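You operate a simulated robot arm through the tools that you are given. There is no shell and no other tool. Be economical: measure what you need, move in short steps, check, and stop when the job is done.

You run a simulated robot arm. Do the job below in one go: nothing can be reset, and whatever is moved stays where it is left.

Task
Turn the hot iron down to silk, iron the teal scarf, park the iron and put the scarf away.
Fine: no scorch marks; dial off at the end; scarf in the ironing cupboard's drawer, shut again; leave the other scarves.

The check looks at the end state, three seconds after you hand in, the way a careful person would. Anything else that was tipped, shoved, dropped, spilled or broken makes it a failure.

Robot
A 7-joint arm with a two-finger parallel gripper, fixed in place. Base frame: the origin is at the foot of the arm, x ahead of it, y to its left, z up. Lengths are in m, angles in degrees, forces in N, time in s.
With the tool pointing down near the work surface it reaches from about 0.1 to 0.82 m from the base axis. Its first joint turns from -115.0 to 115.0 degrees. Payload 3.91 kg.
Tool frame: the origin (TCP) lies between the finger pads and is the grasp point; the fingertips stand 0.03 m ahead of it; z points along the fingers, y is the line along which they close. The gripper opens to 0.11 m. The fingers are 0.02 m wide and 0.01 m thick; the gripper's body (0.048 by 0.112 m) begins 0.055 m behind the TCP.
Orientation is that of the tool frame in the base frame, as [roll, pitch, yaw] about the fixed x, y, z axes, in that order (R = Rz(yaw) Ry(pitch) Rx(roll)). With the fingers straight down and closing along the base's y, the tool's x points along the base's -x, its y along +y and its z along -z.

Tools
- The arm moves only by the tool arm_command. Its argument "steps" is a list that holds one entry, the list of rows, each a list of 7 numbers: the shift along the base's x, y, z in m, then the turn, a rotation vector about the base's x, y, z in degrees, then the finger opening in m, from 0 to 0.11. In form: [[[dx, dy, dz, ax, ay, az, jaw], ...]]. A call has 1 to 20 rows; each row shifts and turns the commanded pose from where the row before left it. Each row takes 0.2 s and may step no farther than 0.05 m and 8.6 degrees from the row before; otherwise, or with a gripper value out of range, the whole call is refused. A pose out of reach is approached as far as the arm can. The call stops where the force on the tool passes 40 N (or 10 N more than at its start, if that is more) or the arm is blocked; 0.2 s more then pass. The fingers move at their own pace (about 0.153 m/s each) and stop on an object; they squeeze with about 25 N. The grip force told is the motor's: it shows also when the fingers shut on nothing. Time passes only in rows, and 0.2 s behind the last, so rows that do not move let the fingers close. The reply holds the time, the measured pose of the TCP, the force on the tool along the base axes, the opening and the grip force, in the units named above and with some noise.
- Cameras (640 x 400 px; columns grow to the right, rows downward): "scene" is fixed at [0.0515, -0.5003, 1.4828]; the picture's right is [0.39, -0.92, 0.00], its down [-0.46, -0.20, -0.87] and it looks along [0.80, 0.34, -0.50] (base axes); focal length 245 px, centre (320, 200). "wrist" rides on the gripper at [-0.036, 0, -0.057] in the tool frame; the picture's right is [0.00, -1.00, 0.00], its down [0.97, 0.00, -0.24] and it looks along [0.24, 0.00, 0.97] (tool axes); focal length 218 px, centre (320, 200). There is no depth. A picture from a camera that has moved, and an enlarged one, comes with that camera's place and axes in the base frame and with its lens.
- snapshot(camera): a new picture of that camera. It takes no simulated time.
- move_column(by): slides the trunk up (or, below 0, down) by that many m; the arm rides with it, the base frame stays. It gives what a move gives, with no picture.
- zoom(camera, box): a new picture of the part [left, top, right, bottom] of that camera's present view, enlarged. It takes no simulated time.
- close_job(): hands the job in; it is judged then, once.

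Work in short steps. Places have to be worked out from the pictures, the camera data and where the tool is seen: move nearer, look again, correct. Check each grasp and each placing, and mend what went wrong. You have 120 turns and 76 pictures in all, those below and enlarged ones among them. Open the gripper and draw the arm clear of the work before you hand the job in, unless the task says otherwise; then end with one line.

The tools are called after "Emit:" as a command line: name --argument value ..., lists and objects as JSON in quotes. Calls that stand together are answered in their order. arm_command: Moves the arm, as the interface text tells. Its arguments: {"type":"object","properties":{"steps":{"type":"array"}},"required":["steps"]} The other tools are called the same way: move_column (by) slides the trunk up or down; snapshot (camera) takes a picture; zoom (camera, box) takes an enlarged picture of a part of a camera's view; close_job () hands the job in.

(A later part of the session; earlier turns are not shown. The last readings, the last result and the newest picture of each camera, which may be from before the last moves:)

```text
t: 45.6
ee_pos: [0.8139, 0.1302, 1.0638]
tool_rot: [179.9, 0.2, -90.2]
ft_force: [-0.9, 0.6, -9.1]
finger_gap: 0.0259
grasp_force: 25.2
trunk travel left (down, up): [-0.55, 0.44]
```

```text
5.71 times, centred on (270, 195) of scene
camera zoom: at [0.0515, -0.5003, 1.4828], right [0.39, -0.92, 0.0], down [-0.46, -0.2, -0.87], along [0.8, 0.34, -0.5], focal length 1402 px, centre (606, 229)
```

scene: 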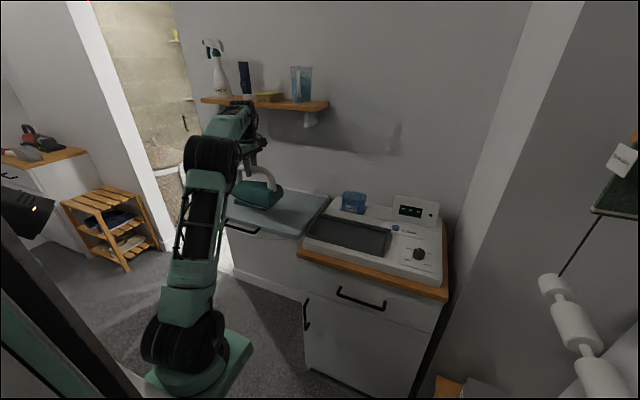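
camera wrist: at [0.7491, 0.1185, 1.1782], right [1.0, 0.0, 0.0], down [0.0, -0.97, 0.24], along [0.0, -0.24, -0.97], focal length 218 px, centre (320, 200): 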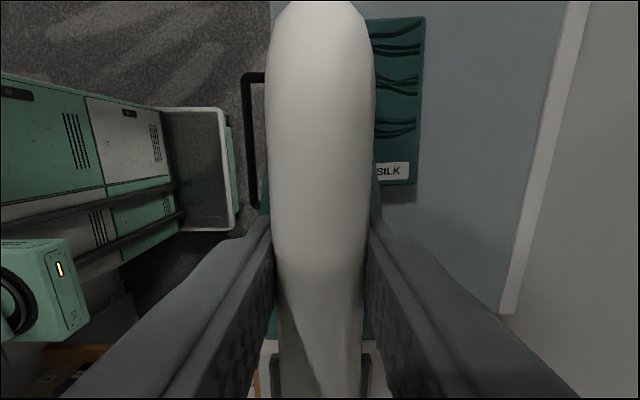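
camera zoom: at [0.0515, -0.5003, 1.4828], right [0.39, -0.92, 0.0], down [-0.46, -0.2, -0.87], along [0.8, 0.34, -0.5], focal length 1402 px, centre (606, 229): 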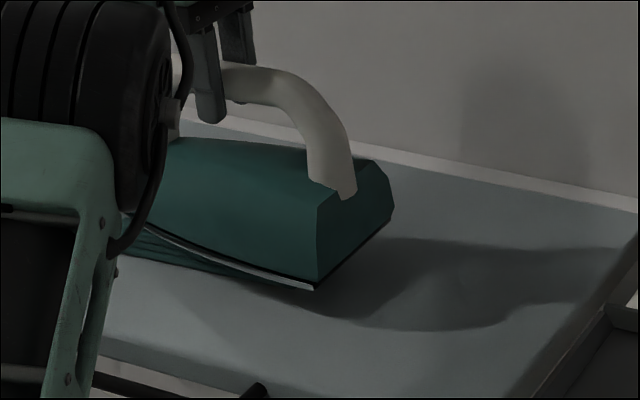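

Nearly there. Lowering further in 2 mm steps.

Emit:
arm_command --steps '[[[0, 0, -0.002, 0, 0, 0, 0.01], [0, 0, -0.002, 0, 0, 0, 0.01], [0, 0, 0, 0, 0, 0, 0.01]]]'

```text
t: 46.4
ee_pos: [0.8141, 0.1297, 1.0609]
tool_rot: [-180.0, 0.2, -90.1]
ft_force: [1.1, -0.4, -9.4]
finger_gap: 0.0259
grasp_force: 24.8
trunk travel left (down, up): [-0.55, 0.44]
```

Emit:
arm_command --steps '[[[0, 0, -0.002, 0, 0, 0, 0.01], [0, 0, -0.002, 0, 0, 0, 0.01], [0, 0, 0, 0, 0, 0, 0.01]]]'

```text
t: 47.2
ee_pos: [0.8121, 0.1296, 1.0596]
tool_rot: [-179.8, 0.3, -90.1]
ft_force: [3.8, 0.5, 13.6]
finger_gap: 0.0258
grasp_force: 24.9
trunk travel left (down, up): [-0.55, 0.44]
```

Contact: about 23 N of pressing. I'll ease up 1 mm and stroke forward and back slowly along the scarf.

Emit:
arm_command --steps '[[[0, 0, 0.0012, 0, 0, 0, 0.01], [0, 0.01, 0, 0, 0, 0, 0.01], [0, 0.015, 0, 0, 0, 0, 0.01], [0, 0.015, 0, 0, 0, 0, 0.01], [0, 0, 0, 0, 0, 0, 0.01]]]'

Emit:
snapshot --camera "wrist"

```text
t: 48.4
ee_pos: [0.8121, 0.17, 1.0567]
tool_rot: [-180.0, 0.1, -90.1]
ft_force: [0.5, -5.0, 12.1]
finger_gap: 0.0256
grasp_force: 25.1
trunk travel left (down, up): [-0.55, 0.44]
```

```text
35 pictures are left
camera wrist: at [0.8113, 0.205, 1.1147], right [1.0, 0.0, 0.0], down [0.0, -0.97, 0.24], along [0.0, -0.24, -0.97], focal length 218 px, centre (320, 200)
```

wrist: 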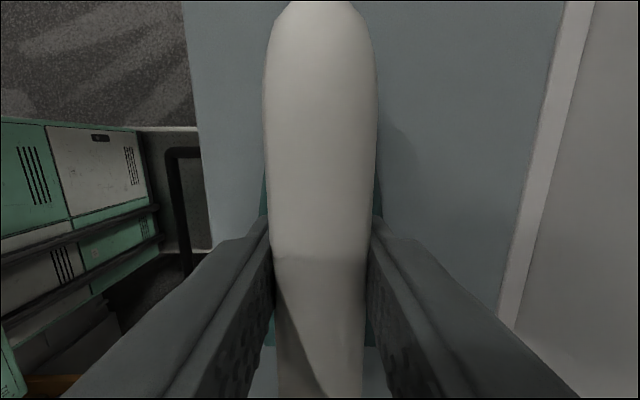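

Sliding well with ~20 N pressing and light friction. Continue to y≈0.225, then back to ≈0.11.

Emit:
arm_command --steps '[[[0, 0.015, 0, 0, 0, 0, 0.01], [0, 0.02, 0, 0, 0, 0, 0.01], [0, 0.02, 0, 0, 0, 0, 0.01], [0, -0.02, 0, 0, 0, 0, 0.01], [0, -0.02, 0, 0, 0, 0, 0.01], [0, -0.02, 0, 0, 0, 0, 0.01], [0, -0.02, 0, 0, 0, 0, 0.01], [0, -0.02, 0, 0, 0, 0, 0.01], [0, -0.02, 0, 0, 0, 0, 0.01], [0, 0, 0, 0, 0, 0, 0.01]]]'

Emit:
zoom --camera "scene" --box '[210, 160, 330, 240]'

```text
t: 50.6
ee_pos: [0.7937, 0.0939, 1.0567]
tool_rot: [179.9, 0.2, -90.2]
ft_force: [-0.1, 0.7, -9.1]
finger_gap: 0.0258
grasp_force: 25.4
out of reach, approached as far as the arm can: row 2, 3
trunk travel left (down, up): [-0.55, 0.44]
```

```text
5.00 times, centred on (270, 200) of scene
camera zoom: at [0.0515, -0.5003, 1.4828], right [0.39, -0.92, 0.0], down [-0.46, -0.2, -0.87], along [0.8, 0.34, -0.5], focal length 1226 px, centre (570, 200)
```

zoom: 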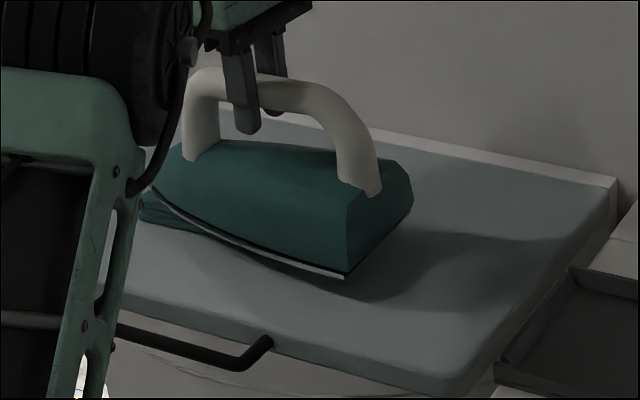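

Reach clipped the left end of the stroke and drew x to 0.794. I'll lift and back off to the right to inspect the scarf.

Emit:
arm_command --steps '[[[0, 0, 0.02, 0, 0, 0, 0.01], [-0.02, -0.02, 0.02, 0, 0, 0, 0.01], [-0.02, -0.04, 0.01, 0, 0, 0, 0.01], [-0.02, -0.04, 0, 0, 0, 0, 0.01], [0, -0.04, 0, 0, 0, 0, 0.01], [0, 0, 0, 0, 0, 0, 0.01]]]'

Emit:
snapshot --camera "wrist"

Emit:
zoom --camera "scene" --box '[190, 160, 350, 260]'

```text
t: 52.0
ee_pos: [0.7317, -0.0492, 1.1037]
tool_rot: [179.9, 0.2, -90.2]
ft_force: [0.1, -1.2, -10.3]
finger_gap: 0.0255
grasp_force: 24.7
trunk travel left (down, up): [-0.55, 0.44]
```

```text
33 pictures are left
camera wrist: at [0.7321, -0.0137, 1.1616], right [1.0, 0.0, 0.0], down [0.0, -0.97, 0.24], along [0.0, -0.24, -0.97], focal length 218 px, centre (320, 200)
```

wrist: 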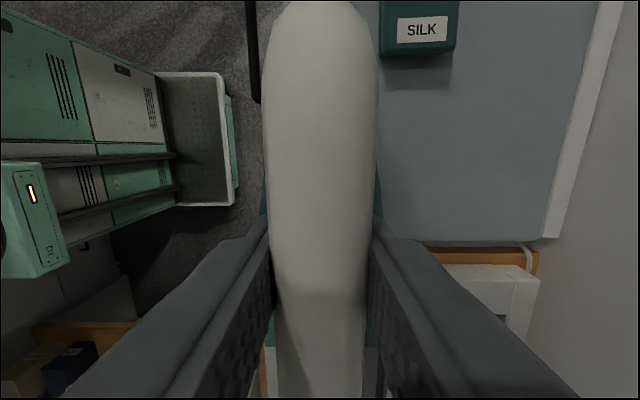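

```text
4.00 times, centred on (270, 210) of scene
camera zoom: at [0.0515, -0.5003, 1.4828], right [0.39, -0.92, 0.0], down [-0.46, -0.2, -0.87], along [0.8, 0.34, -0.5], focal length 981 px, centre (520, 160)
```

zoom: 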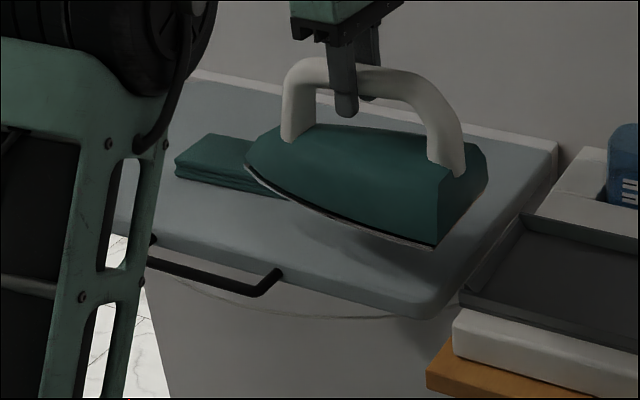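

The visible part of the scarf is smooth and it hasn't shifted. Moving the iron back above its tray, then checking the whole scarf.

Emit:
arm_command --steps '[[[0, -0.04, 0.01, 0, 0, 0, 0.01], [0.005, -0.04, 0.01, 0, 0, 0, 0.01], [0.005, -0.04, 0.01, 0, 0, 0, 0.01], [0.004, -0.04, 0.005, 0, 0, 0, 0.01], [0.004, -0.04, 0, 0, 0, 0, 0.01], [0, -0.04, 0, 0, 0, 0, 0.01], [0, -0.04, 0, 0, 0, 0, 0.01], [0, -0.008, 0, 0, 0, 0, 0.01], [0, 0, 0, 0, 0, 0, 0.01]]]'

Emit:
zoom --camera "scene" --box '[190, 160, 350, 260]'

Emit:
zoom --camera "scene" --box '[280, 120, 460, 270]'

```text
t: 54.0
ee_pos: [0.749, -0.3355, 1.1407]
tool_rot: [179.8, 0.2, -90.2]
ft_force: [0.3, -1.0, -10.5]
finger_gap: 0.0255
grasp_force: 24.8
trunk travel left (down, up): [-0.55, 0.44]
```

```text
4.00 times, centred on (270, 210) of scene
camera zoom: at [0.0515, -0.5003, 1.4828], right [0.39, -0.92, 0.0], down [-0.46, -0.2, -0.87], along [0.8, 0.34, -0.5], focal length 981 px, centre (520, 160)
```

zoom: 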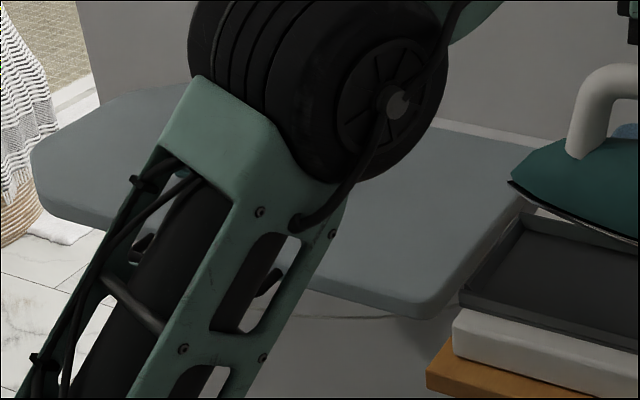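

```text
2.67 times, centred on (370, 195) of scene
camera zoom: at [0.0515, -0.5003, 1.4828], right [0.39, -0.92, 0.0], down [-0.46, -0.2, -0.87], along [0.8, 0.34, -0.5], focal length 654 px, centre (187, 213)
```

zoom: 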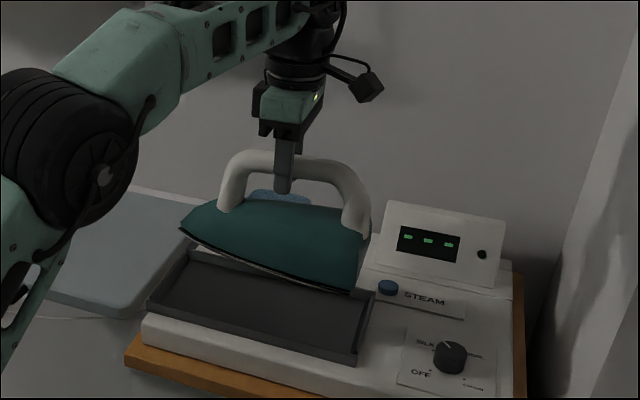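

Iron's pose matches the earlier lift. Lowering it back into the tray.

Emit:
arm_command --steps '[[[0.001, -0.002, -0.02, 0, 0, 0, 0.01], [0, 0, -0.02, 0, 0, 0, 0.01], [0, 0, -0.02, 0, 0, 0, 0.01], [0, 0, -0.01, 0, 0, 0, 0.01], [0, 0, -0.005, 0, 0, 0, 0.01], [0, 0, -0.003, 0, 0, 0, 0.01], [0, 0, 0, 0, 0, 0, 0.01]]]'

Emit:
zoom --camera "scene" --box '[280, 120, 460, 270]'

```text
t: 55.6
ee_pos: [0.7519, -0.3367, 1.0637]
tool_rot: [179.9, 0.2, -90.1]
ft_force: [-0.8, 0.0, -10.0]
finger_gap: 0.0257
grasp_force: 24.6
trunk travel left (down, up): [-0.55, 0.44]
```

```text
2.67 times, centred on (370, 195) of scene
camera zoom: at [0.0515, -0.5003, 1.4828], right [0.39, -0.92, 0.0], down [-0.46, -0.2, -0.87], along [0.8, 0.34, -0.5], focal length 654 px, centre (187, 213)
```

zoom: 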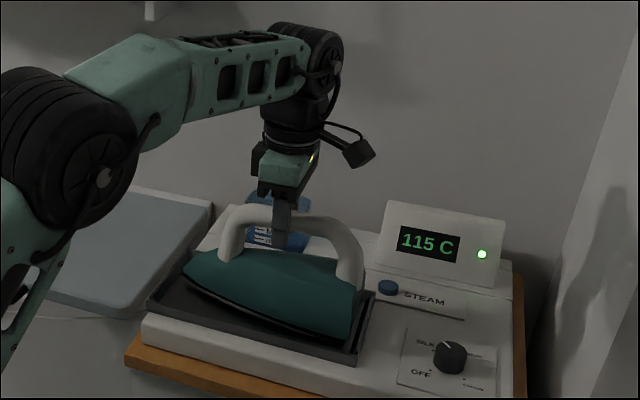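

Iron is docked (115 °C shown). Lowering the last few millimetres until the tray bears it, then releasing.

Emit:
arm_command --steps '[[[0, 0, -0.002, 0, 0, 0, 0.01], [0, 0, -0.001, 0, 0, 0, 0.01], [0, 0, 0, 0, 0, 0, 0.01]]]'

```text
t: 56.4
ee_pos: [0.7526, -0.3353, 1.0609]
tool_rot: [179.9, 0.2, -90.1]
ft_force: [-1.5, 0.7, -10.6]
finger_gap: 0.0255
grasp_force: 24.7
trunk travel left (down, up): [-0.55, 0.44]
```

Emit:
arm_command --steps '[[[0, 0, -0.0015, 0, 0, 0, 0.01], [0, 0, -0.0015, 0, 0, 0, 0.01], [0, 0, 0, 0, 0, 0, 0.01]]]'

```text
t: 57.2
ee_pos: [0.7525, -0.3378, 1.0576]
tool_rot: [179.9, 0.2, -90.1]
ft_force: [-0.1, -0.6, -9.0]
finger_gap: 0.0257
grasp_force: 25.1
trunk travel left (down, up): [-0.55, 0.44]
```

Still hanging; the handle slid a little in the grip during pressing. Continuing in 1.5 mm steps.

Emit:
arm_command --steps '[[[0, 0, -0.0015, 0, 0, 0, 0.01], [0, 0, -0.0015, 0, 0, 0, 0.01], [0, 0, 0, 0, 0, 0, 0.01]]]'

```text
t: 58.0
ee_pos: [0.7514, -0.3372, 1.0581]
tool_rot: [-179.9, 0.2, -90.1]
ft_force: [7.5, 0.7, 12.2]
finger_gap: 0.0256
grasp_force: 24.8
trunk travel left (down, up): [-0.55, 0.44]
```

Seated. Opening and rising clear.

Emit:
arm_command --steps '[[[0, 0, 0.001, 0, 0, 0, 0.08], [0, 0, 0, 0, 0, 0, 0.08], [0, 0, 0, 0, 0, 0, 0.08], [0, 0, 0.03, 0, 0, 0, 0.08], [0, 0, 0.04, 0, 0, 0, 0.08], [0, 0, 0.04, 0, 0, 0, 0.08], [0, 0, 0, 0, 0, 0, 0.08]]]'

Emit:
snapshot --camera "wrist"

```text
t: 59.6
ee_pos: [0.7521, -0.3384, 1.1657]
tool_rot: [179.8, 0.3, -90.1]
ft_force: [-0.1, 0.4, 0.2]
finger_gap: 0.0801
grasp_force: 0.0
trunk travel left (down, up): [-0.55, 0.44]
```

```text
28 pictures are left
camera wrist: at [0.7519, -0.3027, 1.2234], right [1.0, 0.0, 0.0], down [0.0, -0.97, 0.24], along [0.0, -0.24, -0.97], focal length 218 px, centre (320, 200)
```

wrist: 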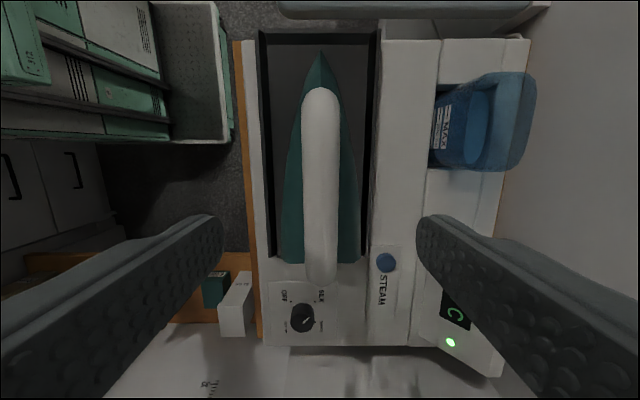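

Iron parked squarely. Heading to the dial with the gripper turned back to yaw 180, and from there I'll check the scarf in the scene view before switching off.

Emit:
arm_command --steps '[[[-0.015, -0.02, 0, 0, 0, -7.5, 0.06], [-0.015, -0.02, 0, 0, 0, -7.5, 0.06], [-0.015, -0.02, 0, 0, 0, -7.5, 0.06], [-0.015, -0.02, 0, 0, 0, -7.5, 0.06], [0, -0.03, 0, 0, 0, -7.5, 0.06], [0, -0.03, 0, 0, 0, -7.5, 0.06], [0, -0.03, -0.02, 0, 0, -7.5, 0.06], [0, -0.02, -0.03, 0, 0, -7.5, 0.06], [0.01, -0.01, -0.03, 0, 0, -7.5, 0.06], [0.01, -0.01, -0.03, 0, 0, -7.5, 0.06], [0.008, -0.007, -0.01, 0, 0, -7.5, 0.06], [0.006, -0.005, -0.01, 0, 0, -7.5, 0.06], [0, 0, 0, 0, 0, 0, 0.06]]]'

Emit:
snapshot --camera "wrist"

Emit:
zoom --camera "scene" --box '[190, 160, 350, 260]'

```text
t: 62.4
ee_pos: [0.7257, -0.5588, 1.0368]
tool_rot: [179.9, 0.2, 179.8]
ft_force: [1.3, -0.8, 0.8]
finger_gap: 0.0601
grasp_force: 0.1
trunk travel left (down, up): [-0.55, 0.44]
```

```text
27 pictures are left
camera wrist: at [0.7617, -0.5575, 1.0946], right [0.0, -1.0, 0.0], down [-0.97, 0.0, 0.24], along [-0.24, 0.0, -0.97], focal length 218 px, centre (320, 200)
```

wrist: 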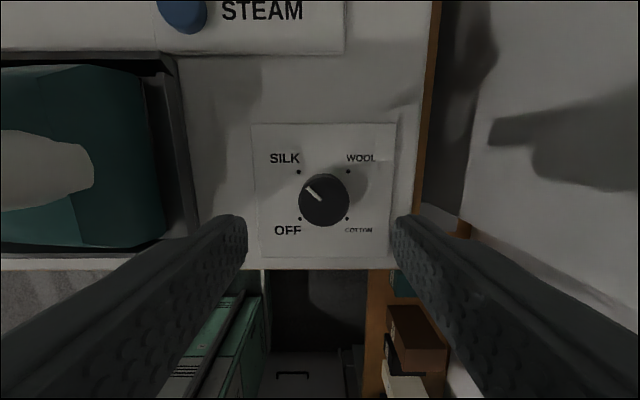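

```text
4.00 times, centred on (270, 210) of scene
camera zoom: at [0.0515, -0.5003, 1.4828], right [0.39, -0.92, 0.0], down [-0.46, -0.2, -0.87], along [0.8, 0.34, -0.5], focal length 981 px, centre (520, 160)
```

zoom: 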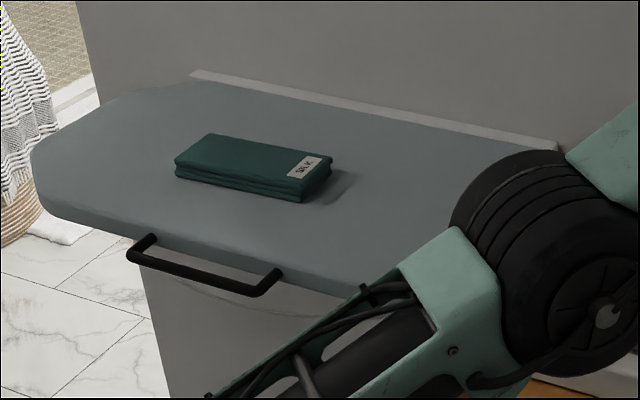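

The scarf is smooth and unmarked. Descending on the dial, gripping and turning 90° counterclockwise to OFF.

Emit:
arm_command --steps '[[[0, -0.001, -0.02, 0, 0, 0, 0.06], [0, 0, -0.02, 0, 0, 0, 0.06], [0, 0, -0.02, 0, 0, 0, 0.06], [0, 0, -0.008, 0, 0, 0, 0.06], [0, 0, 0, 0, 0, 0, 0.02], [0, 0, 0, 0, 0, 0, 0.02], [0, 0, 0, 0, 0, 0, 0.02]]]'

Emit:
arm_command --steps '[[[0, 0, 0, 0, 0, 7.5, 0.02], [0, 0, 0, 0, 0, 7.5, 0.02], [0, 0, 0, 0, 0, 7.5, 0.02], [0, 0, 0, 0, 0, 7.5, 0.02], [0, 0, 0, 0, 0, 7.5, 0.02], [0, 0, 0, 0, 0, 7.5, 0.02], [0, 0, 0, 0, 0, 7.5, 0.02], [0, 0, 0, 0, 0, 7.5, 0.02], [0, 0, 0, 0, 0, 7.5, 0.02], [0, 0, 0, 0, 0, 7.5, 0.02], [0, 0, 0, 0, 0, 7.5, 0.02], [0, 0, 0, 0, 0, 7.5, 0.02], [0, 0, 0, 0, 0, 0, 0.02]]]'

Emit:
snapshot --camera "wrist"

```text
t: 64.0
ee_pos: [0.7237, -0.56, 0.9696]
tool_rot: [-179.9, 0.1, 180.0]
ft_force: [1.8, -3.9, -1.5]
finger_gap: 0.0348
grasp_force: 45.1
trunk travel left (down, up): [-0.55, 0.44]
```

```text
t: 66.8
ee_pos: [0.725, -0.5596, 0.969]
tool_rot: [179.8, 0.4, -90.0]
ft_force: [-22.4, 21.2, -5.1]
finger_gap: 0.0351
grasp_force: 45.1
trunk travel left (down, up): [-0.55, 0.44]
```

```text
25 pictures are left
camera wrist: at [0.7244, -0.5229, 1.0269], right [1.0, 0.0, 0.0], down [0.0, -0.97, 0.23], along [0.0, -0.23, -0.97], focal length 218 px, centre (320, 200)
```

wrist: 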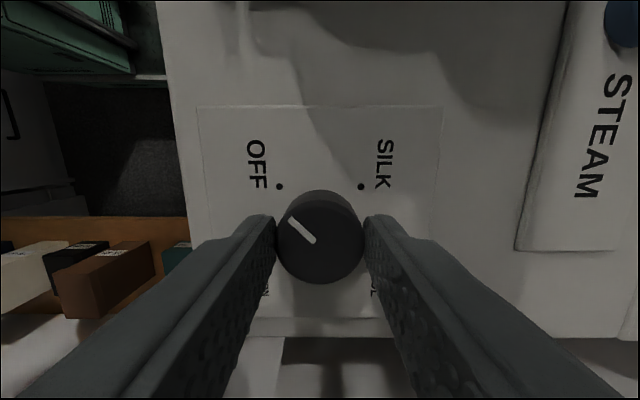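

Pointer is at OFF. Releasing and rising clear, then zooming the scene view onto both cabinet fronts.

Emit:
arm_command --steps '[[[0, 0, 0, 0, 0, 0, 0.06], [0, 0, 0, 0, 0, 0, 0.06], [0, 0, 0.02, 0, 0, 0, 0.06], [0, 0, 0.04, 0, 0, 0, 0.06], [0, 0, 0.04, 0, 0, 0, 0.06], [0, 0, 0, 0, 0, 0, 0.06]]]'

Emit:
zoom --camera "scene" --box '[210, 210, 330, 310]'

Emit:
zoom --camera "scene" --box '[290, 180, 460, 340]'

```text
t: 68.2
ee_pos: [0.7219, -0.5527, 1.0565]
tool_rot: [179.9, 0.4, -90.2]
ft_force: [0.3, -0.3, 0.5]
finger_gap: 0.0598
grasp_force: 0.0
out of reach, approached as far as the arm can: row 5
trunk travel left (down, up): [-0.55, 0.44]
```

```text
4.00 times, centred on (270, 260) of scene
camera zoom: at [0.0515, -0.5003, 1.4828], right [0.39, -0.92, 0.0], down [-0.46, -0.2, -0.87], along [0.8, 0.34, -0.5], focal length 981 px, centre (520, -40)
```

zoom: 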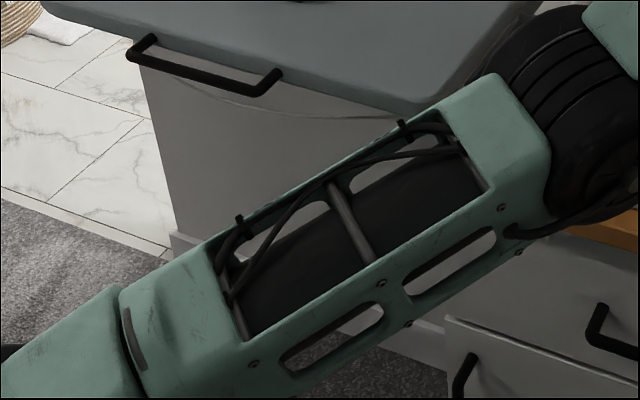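

```text
2.50 times, centred on (375, 260) of scene
camera zoom: at [0.0515, -0.5003, 1.4828], right [0.39, -0.92, 0.0], down [-0.46, -0.2, -0.87], along [0.8, 0.34, -0.5], focal length 613 px, centre (182, 50)
```

zoom: 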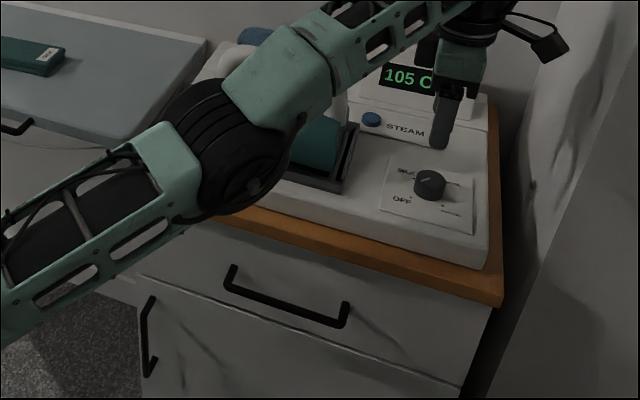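

The right-hand cupboard has a clear drawer, with its bar handle at about (0.609, −0.415, 0.764). I'll retreat, tilt the tool forward ~40°, and look at it from the front.

Emit:
arm_command --steps '[[[-0.04, 0.01, 0.01, 0, 0, 0, 0.06], [-0.04, 0.01, 0.01, 0, 0, 0, 0.06], [-0.04, 0.01, 0.01, 0, 0, 0, 0.06], [-0.04, 0.01, 0.01, 0, 0, 0, 0.06], [-0.03, 0.03, 0, 0, 0, 0, 0.06], [-0.03, 0.03, 0, 0, 0, 0, 0.06], [-0.02, 0.03, 0, 0, 0, 0, 0.06], [0, 0, 0, 0, -8, 0, 0.06], [0, 0, 0, 0, -8, 0, 0.06], [0, 0, -0.02, 0, -8, 0, 0.06], [0, 0, -0.02, 0, -8, 0, 0.06], [0, 0, -0.02, 0, -8, 0, 0.06], [0, 0, 0, 0, 0, 0, 0.06]]]'

Emit:
move_column --by -0.15

Emit:
snapshot --camera "wrist"

```text
t: 71.0
ee_pos: [0.5744, -0.5307, 1.0761]
tool_rot: [-140.0, 0.2, -90.0]
ft_force: [0.0, 0.3, 0.3]
finger_gap: 0.0603
grasp_force: 0.0
out of reach, approached as far as the arm can: row 1, 2, 3, 4, 5
trunk travel left (down, up): [-0.55, 0.44]
```

```text
t: 72.8
ee_pos: [0.5743, -0.5315, 0.9254]
tool_rot: [-140.1, 0.2, -89.9]
ft_force: [0.6, 1.2, 0.7]
finger_gap: 0.0602
grasp_force: 0.0
trunk travel left (down, up): [-0.4, 0.59]
```

```text
22 pictures are left
camera wrist: at [0.5374, -0.4959, 0.9709], right [0.77, 0.0, 0.64], down [-0.15, -0.97, 0.18], along [0.62, -0.24, -0.75], focal length 218 px, centre (320, 200)
```

wrist: 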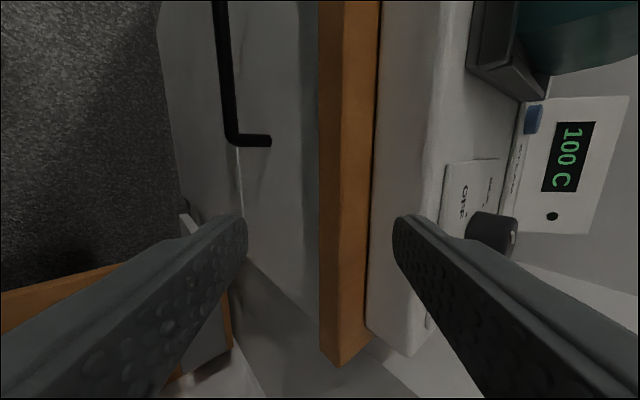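

Handle bar end is seen at x≈0.609, y≈−0.49, panel at ≈0.635. I'll back away, centre on y −0.41, tilt to ~56° and lower in front of the bar, then look.

Emit:
arm_command --steps '[[[-0.04, 0.01, 0, 0, 0, 0, 0.04], [-0.03, 0.03, 0, 0, 0, 0, 0.04], [0, 0.04, -0.02, 0, -8, 0, 0.04], [0, 0.04, -0.02, 0, -8, 0, 0.04], [0, 0, -0.03, 0, 0, 0, 0.04], [0, 0, -0.03, 0, 0, 0, 0.04], [0, 0, 0, 0, 0, 0, 0.04]]]'

Emit:
snapshot --camera "wrist"

```text
t: 73.8
ee_pos: [0.6138, -0.48, 0.9052]
tool_rot: [-124.5, 0.3, -90.1]
ft_force: [-16.0, -3.7, 5.2]
finger_gap: 0.0382
grasp_force: 0.0
out of reach, approached as far as the arm can: row 2, 3, 4
trunk travel left (down, up): [-0.4, 0.59]
stopped in row 5: the force on the tool passed its limit (the readings are from after the stop); the commanded pose is now the measured one
```

```text
21 pictures are left
camera wrist: at [0.5658, -0.4445, 0.9384], right [0.57, -0.01, 0.82], down [-0.2, -0.97, 0.13], along [0.8, -0.24, -0.55], focal length 218 px, centre (320, 200)
```

wrist: 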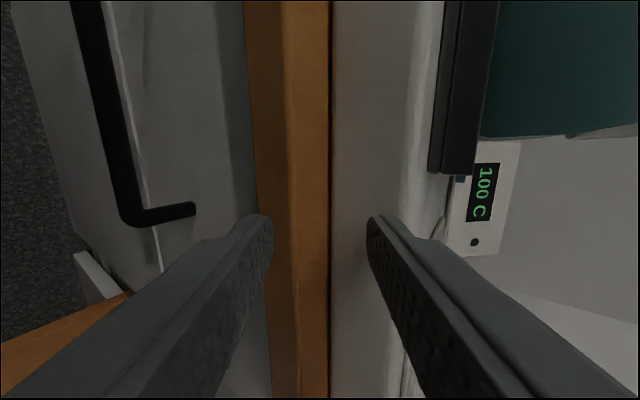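

The fingertips lightly touched the wood edge because the wrist joint hit a limit at this yaw. I'll retract, straighten up, and turn to the opposite yaw (+90), which should give the wrist far more room.

Emit:
arm_command --steps '[[[-0.03, 0, 0.02, 0, 0, 0, 0.03], [-0.02, 0, 0.04, 0, 4, 0, 0.03], [-0.02, 0, 0.04, 0, 8, 0, 0.03], [-0.01, 0, 0.04, 0, 8, 0, 0.03], [0, 0, 0.02, 0, 8, 0, 0.03], [0, 0, 0.02, 0, 8, 0, 0.03], [0, 0, 0, 0, 8, 0, 0.03], [0, 0, 0, 0, 8, 0, 0.03], [0, 0, 0, 0, 4, 0, 0.03], [0, 0, 0, 0, 0, 0, 0.03]]]'

Emit:
zoom --camera "scene" --box '[270, 150, 470, 340]'

```text
t: 76.0
ee_pos: [0.5599, -0.4911, 1.0865]
tool_rot: [179.4, 0.4, -90.1]
ft_force: [-0.3, 0.2, -0.7]
finger_gap: 0.0303
grasp_force: 0.0
out of reach, approached as far as the arm can: row 1
trunk travel left (down, up): [-0.4, 0.59]
```

```text
2.11 times, centred on (370, 245) of scene
camera zoom: at [0.0515, -0.5003, 1.4828], right [0.39, -0.92, 0.0], down [-0.46, -0.2, -0.87], along [0.8, 0.34, -0.5], focal length 516 px, centre (215, 105)
```

zoom: 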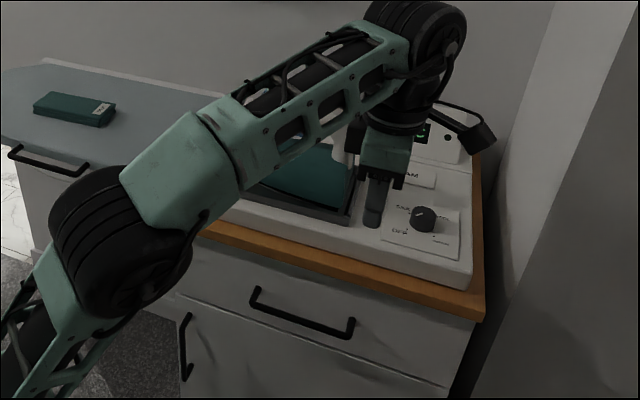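

All free and undisturbed. Now rotating the tool −180° to yaw +90 while drawing back.

Emit:
arm_command --steps '[[[-0.01, 0, 0, 0, 0, -8, 0.03], [-0.01, 0, 0, 0, 0, -8, 0.03], [-0.01, 0, 0, 0, 0, -8, 0.03], [-0.01, 0, 0, 0, 0, -8, 0.03], [-0.01, 0, 0, 0, 0, -8, 0.03], [-0.01, 0.01, 0, 0, 0, -8, 0.03], [-0.01, 0.01, 0, 0, 0, -8, 0.03], [-0.01, 0.01, 0, 0, 0, -8, 0.03], [0, 0.01, 0, 0, 0, -8, 0.03], [0, 0.01, 0, 0, 0, -8, 0.03], [0, 0.01, 0, 0, 0, -8, 0.03], [0, 0.01, 0, 0, 0, -8, 0.03], [0, 0.01, 0, 0, 0, -8, 0.03], [0, 0, 0, 0, 0, -8, 0.03], [0, 0, 0, 0, 0, -8, 0.03], [0, 0, 0, 0, 0, -8, 0.03], [0, 0, 0, 0, 0, -8, 0.03], [0, 0, 0, 0, 0, -8, 0.03], [0, 0, 0, 0, 0, -8, 0.03], [0, 0, 0, 0, 0, -8, 0.03]]]'

Emit:
arm_command --steps '[[[0, 0, 0, 0, 0, -8, 0.03], [0, 0, 0, 0, 0, -8, 0.03], [0, 0, 0, 0, 0, -3.8, 0.03], [0, 0, 0, 0, -8, 0, 0.03], [0, 0, 0, 0, -8, 0, 0.03], [0, 0, -0.03, 0, -8, 0, 0.03], [0, 0, -0.03, 0, -8, 0, 0.03], [0, 0, -0.03, 0, -8, 0, 0.03], [0, 0, -0.03, 0, -8, 0, 0.03], [0, 0, -0.03, 0, -7, 0, 0.03], [0, 0, 0, 0, 0, 0, 0.03]]]'

```text
t: 80.2
ee_pos: [0.4799, -0.4119, 1.0869]
tool_rot: [179.5, 0.4, 109.7]
ft_force: [-0.4, 0.2, 0.5]
finger_gap: 0.03
grasp_force: 0.1
trunk travel left (down, up): [-0.4, 0.59]
```

```text
t: 82.6
ee_pos: [0.478, -0.4099, 0.9367]
tool_rot: [124.5, 0.3, 89.6]
ft_force: [-0.1, -0.8, 0.8]
finger_gap: 0.03
grasp_force: 0.0
trunk travel left (down, up): [-0.4, 0.59]
```

That works with no limit. Lowering to bar height in front of the drawer and looking.

Emit:
arm_command --steps '[[[0, 0, -0.04, 0, 0, 0, 0.03], [0, 0, -0.04, 0, 0, 0, 0.03], [0, 0, -0.04, 0, 0, 0, 0.03], [0.02, 0, -0.04, 0, 0, 0, 0.03], [0, 0, 0, 0, 0, 0, 0.03]]]'

Emit:
snapshot --camera "wrist"

```text
t: 83.8
ee_pos: [0.4984, -0.4131, 0.7768]
tool_rot: [124.4, 0.2, 89.5]
ft_force: [-0.3, 0.4, -0.4]
finger_gap: 0.0301
grasp_force: 0.0
trunk travel left (down, up): [-0.4, 0.59]
```

```text
19 pictures are left
camera wrist: at [0.4518, -0.4494, 0.8109], right [-0.57, 0.0, -0.82], down [-0.19, 0.97, 0.13], along [0.8, 0.23, -0.55], focal length 218 px, centre (320, 200)
```

wrist: 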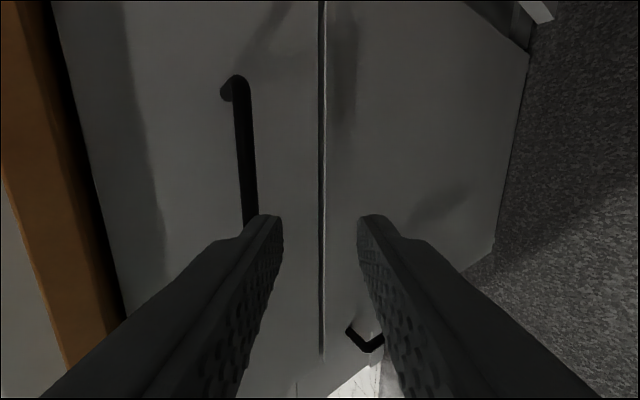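

Bar confirmed at z≈0.765, y −0.49…−0.33. I'll align so the bar lies along the finger axis, then advance along the axis to straddle it.

Emit:
arm_command --steps '[[[0.015, 0, 0.022, 0, 0, 0, 0.03], [0.013, 0, 0.021, 0, 0, 0, 0.03], [0.0164, 0, -0.0114, 0, 0, 0, 0.03], [0.0164, 0, -0.0114, 0, 0, 0, 0.03], [0.016, 0, -0.0112, 0, 0, 0, 0.03], [0, 0, 0, 0, 0, 0, 0.03]]]'

Emit:
snapshot --camera "wrist"

```text
t: 85.2
ee_pos: [0.5772, -0.4127, 0.787]
tool_rot: [124.5, 0.2, 89.8]
ft_force: [-0.3, -1.2, 0.7]
finger_gap: 0.0301
grasp_force: 0.1
trunk travel left (down, up): [-0.4, 0.59]
```

```text
18 pictures are left
camera wrist: at [0.5292, -0.4466, 0.8202], right [-0.57, 0.0, -0.82], down [-0.19, 0.97, 0.13], along [0.8, 0.23, -0.55], focal length 218 px, centre (320, 200)
```

wrist: 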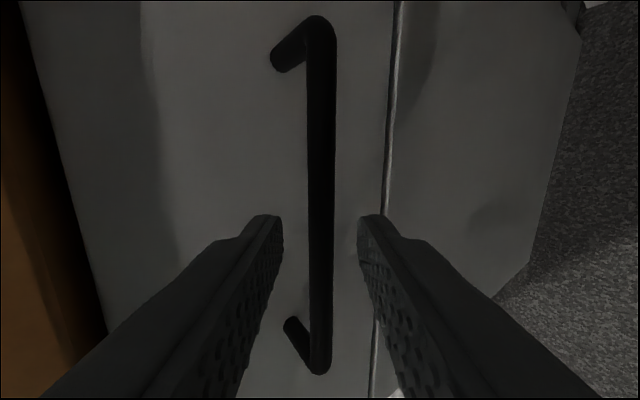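

The bar is centred between the fingertips. Advancing ~16 mm and closing.

Emit:
arm_command --steps '[[[0.007, 0, -0.0048, 0, 0, 0, 0.03], [0.006, 0, -0.0042, 0, 0, 0, 0.03], [0, 0, 0, 0, 0, 0, 0.0], [0, 0, 0, 0, 0, 0, 0.0], [0, 0, 0, 0, 0, 0, 0.0]]]'

```text
t: 86.4
ee_pos: [0.5897, -0.4103, 0.7766]
tool_rot: [124.5, 0.3, 89.6]
ft_force: [1.7, -0.3, 2.7]
finger_gap: 0.0118
grasp_force: 44.3
trunk travel left (down, up): [-0.4, 0.59]
```

Gripped the 12 mm bar. Pulling the drawer straight out slowly.

Emit:
arm_command --steps '[[[-0.015, 0, 0, 0, 0, 0, 0.0], [-0.02, 0, 0, 0, 0, 0, 0.0], [-0.025, 0, 0, 0, 0, 0, 0.0], [-0.025, 0, 0, 0, 0, 0, 0.0], [-0.025, 0, 0, 0, 0, 0, 0.0], [0, 0, 0, 0, 0, 0, 0.0]]]'

Emit:
snapshot --camera "scene"

```text
t: 87.8
ee_pos: [0.4797, -0.4093, 0.7781]
tool_rot: [124.7, 0.2, 89.4]
ft_force: [-0.8, -7.7, -17.9]
finger_gap: 0.0116
grasp_force: 44.5
trunk travel left (down, up): [-0.4, 0.59]
```

```text
17 pictures are left
```

scene: 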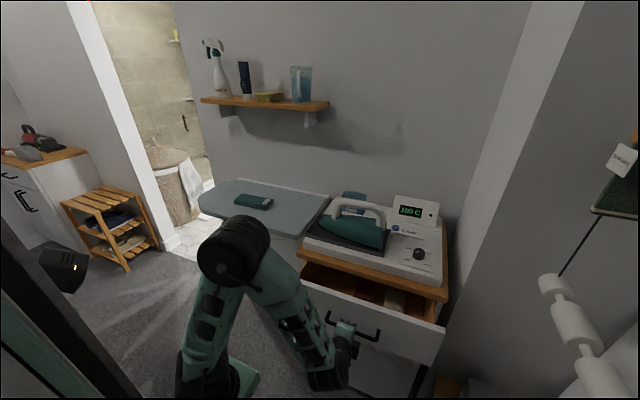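

The drawer holds other folded scarves, so it is the right one. Zooming in on its contents and pulling further.

Emit:
arm_command --steps '[[[-0.02, 0, 0, 0, 0, 0, 0.0], [-0.02, 0, 0, 0, 0, 0, 0.0], [-0.02, 0, 0, 0, 0, 0, 0.0], [-0.02, 0, 0, 0, 0, 0, 0.0], [0, 0, 0, 0, 0, 0, 0.0]]]'

Emit:
zoom --camera "scene" --box '[280, 210, 480, 390]'

```text
t: 89.0
ee_pos: [0.4, -0.4097, 0.7778]
tool_rot: [124.4, 0.2, 89.8]
ft_force: [0.6, 9.0, 3.6]
finger_gap: 0.0119
grasp_force: 44.9
trunk travel left (down, up): [-0.4, 0.59]
```

```text
2.22 times, centred on (380, 300) of scene
camera zoom: at [0.0515, -0.5003, 1.4828], right [0.39, -0.92, 0.0], down [-0.46, -0.2, -0.87], along [0.8, 0.34, -0.5], focal length 545 px, centre (187, -22)
```

zoom: 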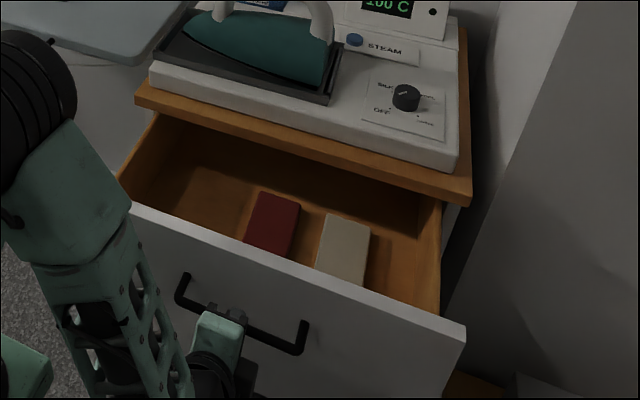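

Two other scarves (red, cream) are on the right; the left half is free. I'll try to pull out a little more for room.

Emit:
arm_command --steps '[[[-0.015, 0, 0, 0, 0, 0, 0.0], [-0.015, 0, 0, 0, 0, 0, 0.0], [-0.015, 0, 0, 0, 0, 0, 0.0], [0, 0, 0, 0, 0, 0, 0.0]]]'

```text
t: 90.0
ee_pos: [0.3558, -0.4105, 0.7778]
tool_rot: [124.5, 0.2, 89.7]
ft_force: [0.2, 18.3, 7.4]
finger_gap: 0.0118
grasp_force: 45.0
trunk travel left (down, up): [-0.4, 0.59]
```

Opened about 0.235 m. Releasing the bar, backing out along the finger axis, then rising.

Emit:
arm_command --steps '[[[0, 0, 0, 0, 0, 0, 0.03], [0, 0, 0, 0, 0, 0, 0.03], [-0.012, 0, 0.0083, 0, 0, 0, 0.03], [-0.0164, 0, 0.0114, 0, 0, 0, 0.03], [-0.01, 0, 0.03, 0, 0, 0, 0.03], [0, 0, 0.04, 0, 0, 0, 0.03], [0, 0, 0.04, 0, 0, 0, 0.03], [0, 0, 0.04, 0, 8, 0, 0.05], [0, 0, 0.04, 0, 8, 0, 0.05], [0, 0, 0.04, 0, 8, 0, 0.05], [0, 0, 0.04, 0, 8, 0, 0.05], [0, 0, 0.04, 0, 8, 0, 0.05], [0, 0, 0, 0, 8, 0, 0.05], [0, 0, 0, 0, 7.4, 0, 0.05], [0, 0, 0, 0, 0, 0, 0.05]]]'

Emit:
zoom --camera "scene" --box '[240, 180, 480, 380]'

```text
t: 93.2
ee_pos: [0.3153, -0.4113, 1.1086]
tool_rot: [-180.0, 0.4, 90.0]
ft_force: [0.4, -0.5, 0.6]
finger_gap: 0.05
grasp_force: 0.1
trunk travel left (down, up): [-0.4, 0.59]
```

```text
2.00 times, centred on (360, 280) of scene
camera zoom: at [0.0515, -0.5003, 1.4828], right [0.39, -0.92, 0.0], down [-0.46, -0.2, -0.87], along [0.8, 0.34, -0.5], focal length 491 px, centre (240, 40)
```

zoom: 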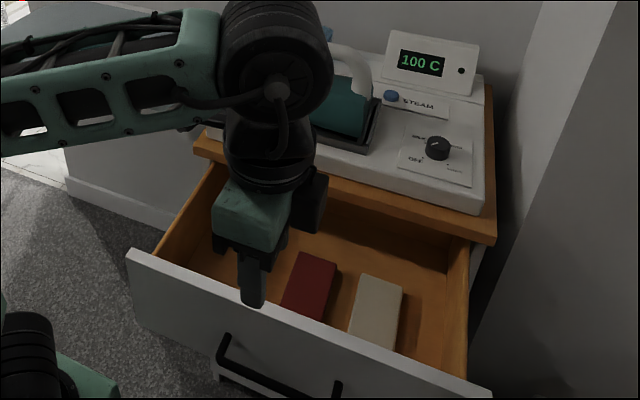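

Released cleanly. Moving over the drawer to measure its free space from above on the way to the scarf.

Emit:
arm_command --steps '[[[0.035, 0.015, 0.02, 0, 0, 0, 0.09], [0.035, 0.02, 0.02, 0, 0, 0, 0.09], [0.035, 0.02, 0.01, 0, 0, 0, 0.09], [0.035, 0.02, 0, 0, 0, 0, 0.09], [0.03, 0.02, 0, 0, 0, 0, 0.09], [0, 0, 0, 0, 0, 0, 0.09]]]'

Emit:
snapshot --camera "wrist"

```text
t: 94.6
ee_pos: [0.4849, -0.3162, 1.1591]
tool_rot: [179.9, 0.4, 90.0]
ft_force: [0.4, -0.8, 0.6]
finger_gap: 0.0899
grasp_force: 0.0
trunk travel left (down, up): [-0.4, 0.59]
```

```text
14 pictures are left
camera wrist: at [0.4852, -0.3507, 1.217], right [-1.0, 0.0, 0.0], down [0.0, 0.97, 0.23], along [0.0, 0.23, -0.97], focal length 218 px, centre (320, 200)
```

wrist: 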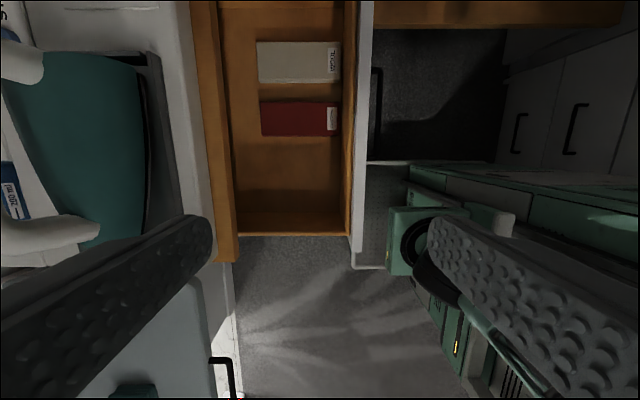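

Free space in the drawer: y −0.378…−0.20, x 0.443…0.608, floor ≈0.71; I'll place the scarf at (0.525, −0.29), long side along x. First I'll raise the trunk for reach, then go over the scarf.

Emit:
move_column --by 0.12

Emit:
arm_command --steps '[[[0, 0.045, -0.02, 0, 0, 0, 0.1], [0, 0.045, -0.02, 0, 0, 0, 0.1], [0, 0.045, -0.02, 0, 0, 0, 0.1], [0, 0.045, -0.02, 0, 0, 0, 0.1], [0.015, 0.045, 0, 0, 0, 0, 0.1], [0.02, 0.045, 0, 0, 0, 0, 0.1], [0.03, 0.035, -0.01, 0, 0, 0, 0.1], [0.03, 0.035, -0.01, 0, 0, 0, 0.1], [0.03, 0.03, -0.02, 0, 0, 0, 0.1], [0.03, 0.03, -0.02, 0, 0, 0, 0.1], [0.03, 0.02, -0.02, 0, 0, 0, 0.1], [0.03, 0.02, -0.03, 0, 0, 0, 0.1], [0.03, 0.015, -0.03, 0, 0, 0, 0.1], [0.03, 0.01, -0.03, 0, 0, 0, 0.1], [0.02, 0, -0.01, 0, 0, 0, 0.1], [0, 0, 0, 0, 0, 0, 0.1]]]'

Emit:
snapshot --camera "wrist"

```text
t: 96.1
ee_pos: [0.4856, -0.316, 1.2781]
tool_rot: [180.0, 0.4, 90.0]
ft_force: [-0.2, -0.2, 0.6]
finger_gap: 0.0898
grasp_force: 0.0
trunk travel left (down, up): [-0.52, 0.47]
```

```text
t: 99.5
ee_pos: [0.7764, 0.1506, 1.0205]
tool_rot: [179.8, 0.4, 90.0]
ft_force: [0.7, -1.0, 0.2]
finger_gap: 0.0998
grasp_force: 0.1
trunk travel left (down, up): [-0.52, 0.47]
```

```text
13 pictures are left
camera wrist: at [0.7765, 0.1151, 1.0788], right [-1.0, 0.0, 0.0], down [0.0, 0.97, 0.23], along [0.0, 0.23, -0.97], focal length 218 px, centre (320, 200)
```

wrist: 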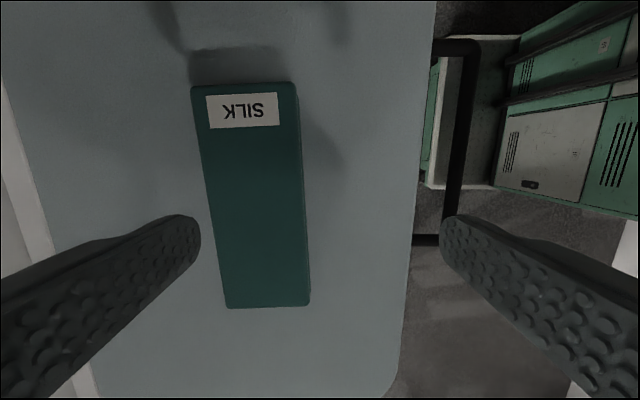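

Scarf centre ≈ (0.818, 0.153), nearly aligned with y. Moving over it and descending partway.

Emit:
arm_command --steps '[[[0.02, 0.001, -0.01, 0, 0, 0, 0.1], [0.021, 0.002, -0.01, 0, 0, 0, 0.1], [0, 0, -0.02, 0, 0, 0, 0.1], [0, 0, -0.015, 0, 0, 0, 0.1], [0, 0, 0, 0, 0, 0, 0.1]]]'

Emit:
snapshot --camera "wrist"

```text
t: 100.7
ee_pos: [0.8185, 0.1539, 0.9644]
tool_rot: [179.9, 0.4, 90.0]
ft_force: [-0.9, 0.6, -0.2]
finger_gap: 0.1
grasp_force: 0.0
trunk travel left (down, up): [-0.52, 0.47]
```

```text
12 pictures are left
camera wrist: at [0.8191, 0.1178, 1.023], right [-1.0, 0.0, 0.0], down [0.0, 0.97, 0.23], along [0.0, 0.23, -0.97], focal length 218 px, centre (320, 200)
```

wrist: 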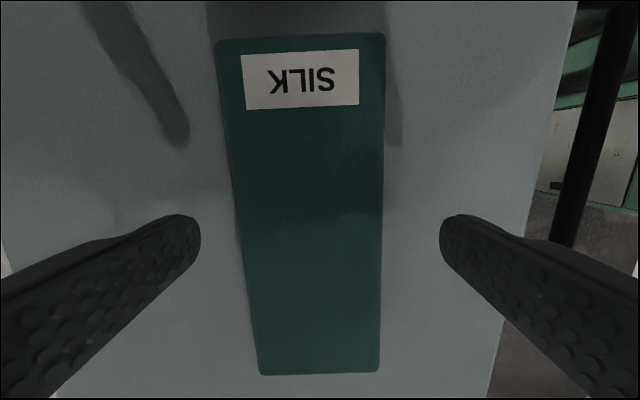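

Well centred. Descending in small steps to get the fingertips near the board.

Emit:
arm_command --steps '[[[0.003, 0, -0.005, 0, 0, 0, 0.1], [0, 0, -0.004, 0, 0, 0, 0.1], [0, 0, -0.003, 0, 0, 0, 0.1], [0, 0, 0, 0, 0, 0, 0.1]]]'

```text
t: 101.7
ee_pos: [0.8236, 0.1518, 0.9522]
tool_rot: [180.0, 0.4, 90.0]
ft_force: [-0.3, -0.7, -1.1]
finger_gap: 0.1001
grasp_force: 0.0
trunk travel left (down, up): [-0.52, 0.47]
```

Emit:
arm_command --steps '[[[0, 0, -0.003, 0, 0, 0, 0.1], [0, 0, -0.003, 0, 0, 0, 0.1], [0, 0, 0, 0, 0, 0, 0.1]]]'

Emit:
zoom --camera "scene" --box '[220, 150, 320, 230]'

```text
t: 102.5
ee_pos: [0.8246, 0.1514, 0.9462]
tool_rot: [179.9, 0.3, 89.9]
ft_force: [0.0, 1.4, 1.1]
finger_gap: 0.1
grasp_force: 0.1
trunk travel left (down, up): [-0.52, 0.47]
```

```text
5.00 times, centred on (270, 190) of scene
camera zoom: at [0.0515, -0.5003, 1.4828], right [0.39, -0.92, 0.0], down [-0.46, -0.2, -0.87], along [0.8, 0.34, -0.5], focal length 1226 px, centre (570, 250)
```

zoom: 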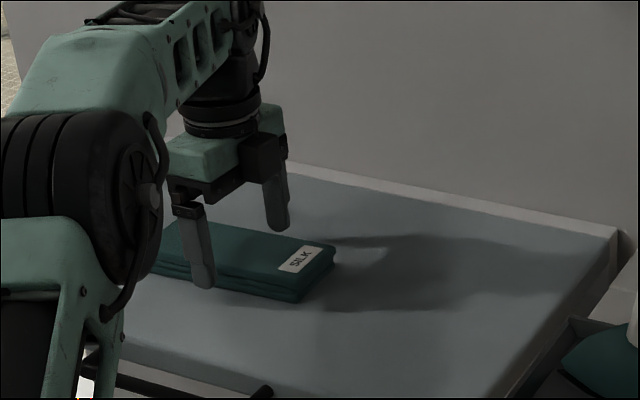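

Fingertips are alongside the scarf's lower part. Another 4 mm, then closing.

Emit:
arm_command --steps '[[[0, 0, -0.002, 0, 0, 0, 0.1], [0, 0, -0.002, 0, 0, 0, 0.1], [0, 0, 0, 0, 0, 0, 0.1]]]'

```text
t: 103.3
ee_pos: [0.8242, 0.1525, 0.9421]
tool_rot: [-180.0, 0.4, 90.0]
ft_force: [0.2, 0.2, 0.4]
finger_gap: 0.0997
grasp_force: 0.1
trunk travel left (down, up): [-0.52, 0.47]
```

Still free. Closing on the scarf.

Emit:
arm_command --steps '[[[0, 0, 0, 0, 0, 0, 0.05], [0, 0, 0, 0, 0, 0, 0.05], [0, 0, 0, 0, 0, 0, 0.04], [0, 0, 0, 0, 0, 0, 0.04]]]'

Emit:
snapshot --camera "wrist"

```text
t: 104.3
ee_pos: [0.8239, 0.1525, 0.9408]
tool_rot: [179.9, 0.3, 90.0]
ft_force: [0.3, 0.0, 0.7]
finger_gap: 0.07
grasp_force: 25.1
trunk travel left (down, up): [-0.52, 0.47]
```

```text
10 pictures are left
camera wrist: at [0.8239, 0.1166, 0.9997], right [-1.0, 0.0, 0.0], down [0.0, 0.97, 0.23], along [0.0, 0.23, -0.97], focal length 218 px, centre (320, 200)
```

wrist: 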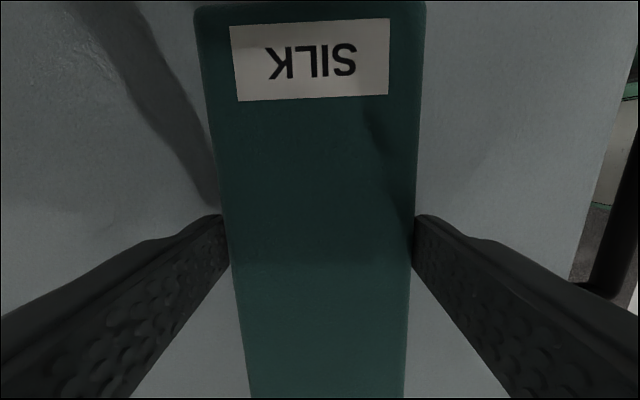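

Scarf gripped (0.070). Lifting gently, then drawing back from under the shelf.

Emit:
arm_command --steps '[[[0, 0, 0.01, 0, 0, 0, 0.04], [0, 0, 0.02, 0, 0, 0, 0.04], [-0.02, 0, 0.02, 0, 0, 0, 0.04], [-0.04, -0.01, 0.015, 0, 0, 0, 0.04], [-0.04, -0.01, 0.015, 0, 0, 0, 0.04], [-0.04, -0.01, 0.015, 0, 0, 0, 0.04], [-0.04, -0.01, 0.015, 0, 0, 0, 0.04], [-0.04, -0.02, 0.015, 0, 0, 0, 0.04], [-0.04, -0.02, 0.015, 0, 0, 0, 0.04], [-0.035, -0.02, 0.01, 0, 0, 0, 0.04], [0, 0, 0, 0, 0, 0, 0.04]]]'

Emit:
arm_command --steps '[[[0, -0.04, 0, 0, 0, 8, 0.04], [0, -0.04, 0, 0, 0, 8, 0.04], [0, -0.04, 0, 0, 0, 8, 0.04], [0, -0.04, 0, 0, 0, 8, 0.04], [0, -0.04, 0, 0, 0, 8, 0.04], [0, -0.04, 0, 0, 0, 8, 0.04], [0, -0.04, 0, 0, 0, 8, 0.04], [0, -0.04, 0, 0, 0, 8, 0.04], [0, -0.02, 0, 0, 0, 8, 0.04], [0, 0, 0, 0, 0, 8, 0.04], [0, 0, 0, 0, 0, 8, 0.04], [0, 0, 0, 0, 0, 2, 0.04], [0, 0, 0, 0, 0, 0, 0.04]]]'

Emit:
snapshot --camera "wrist"

```text
t: 106.7
ee_pos: [0.5284, 0.0522, 1.0876]
tool_rot: [179.9, 0.4, 90.0]
ft_force: [0.3, -0.2, -0.9]
finger_gap: 0.07
grasp_force: 24.7
trunk travel left (down, up): [-0.52, 0.47]
```

```text
t: 109.5
ee_pos: [0.5303, -0.2866, 1.0919]
tool_rot: [179.8, 0.5, -180.0]
ft_force: [0.1, 0.5, -1.2]
finger_gap: 0.0698
grasp_force: 25.1
trunk travel left (down, up): [-0.52, 0.47]
```

```text
9 pictures are left
camera wrist: at [0.5655, -0.2863, 1.15], right [0.0, -1.0, 0.0], down [-0.97, 0.0, 0.23], along [-0.23, 0.0, -0.97], focal length 218 px, centre (320, 200)
```

wrist: 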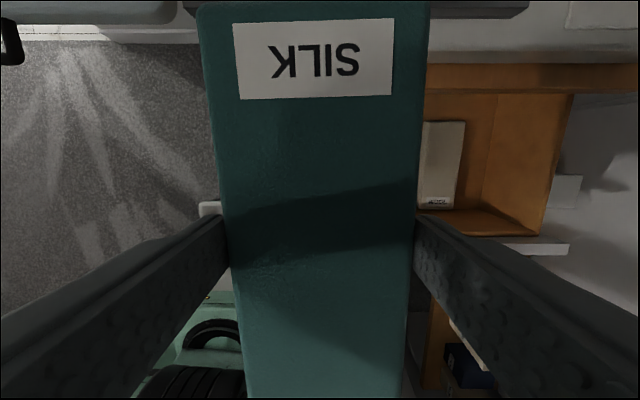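

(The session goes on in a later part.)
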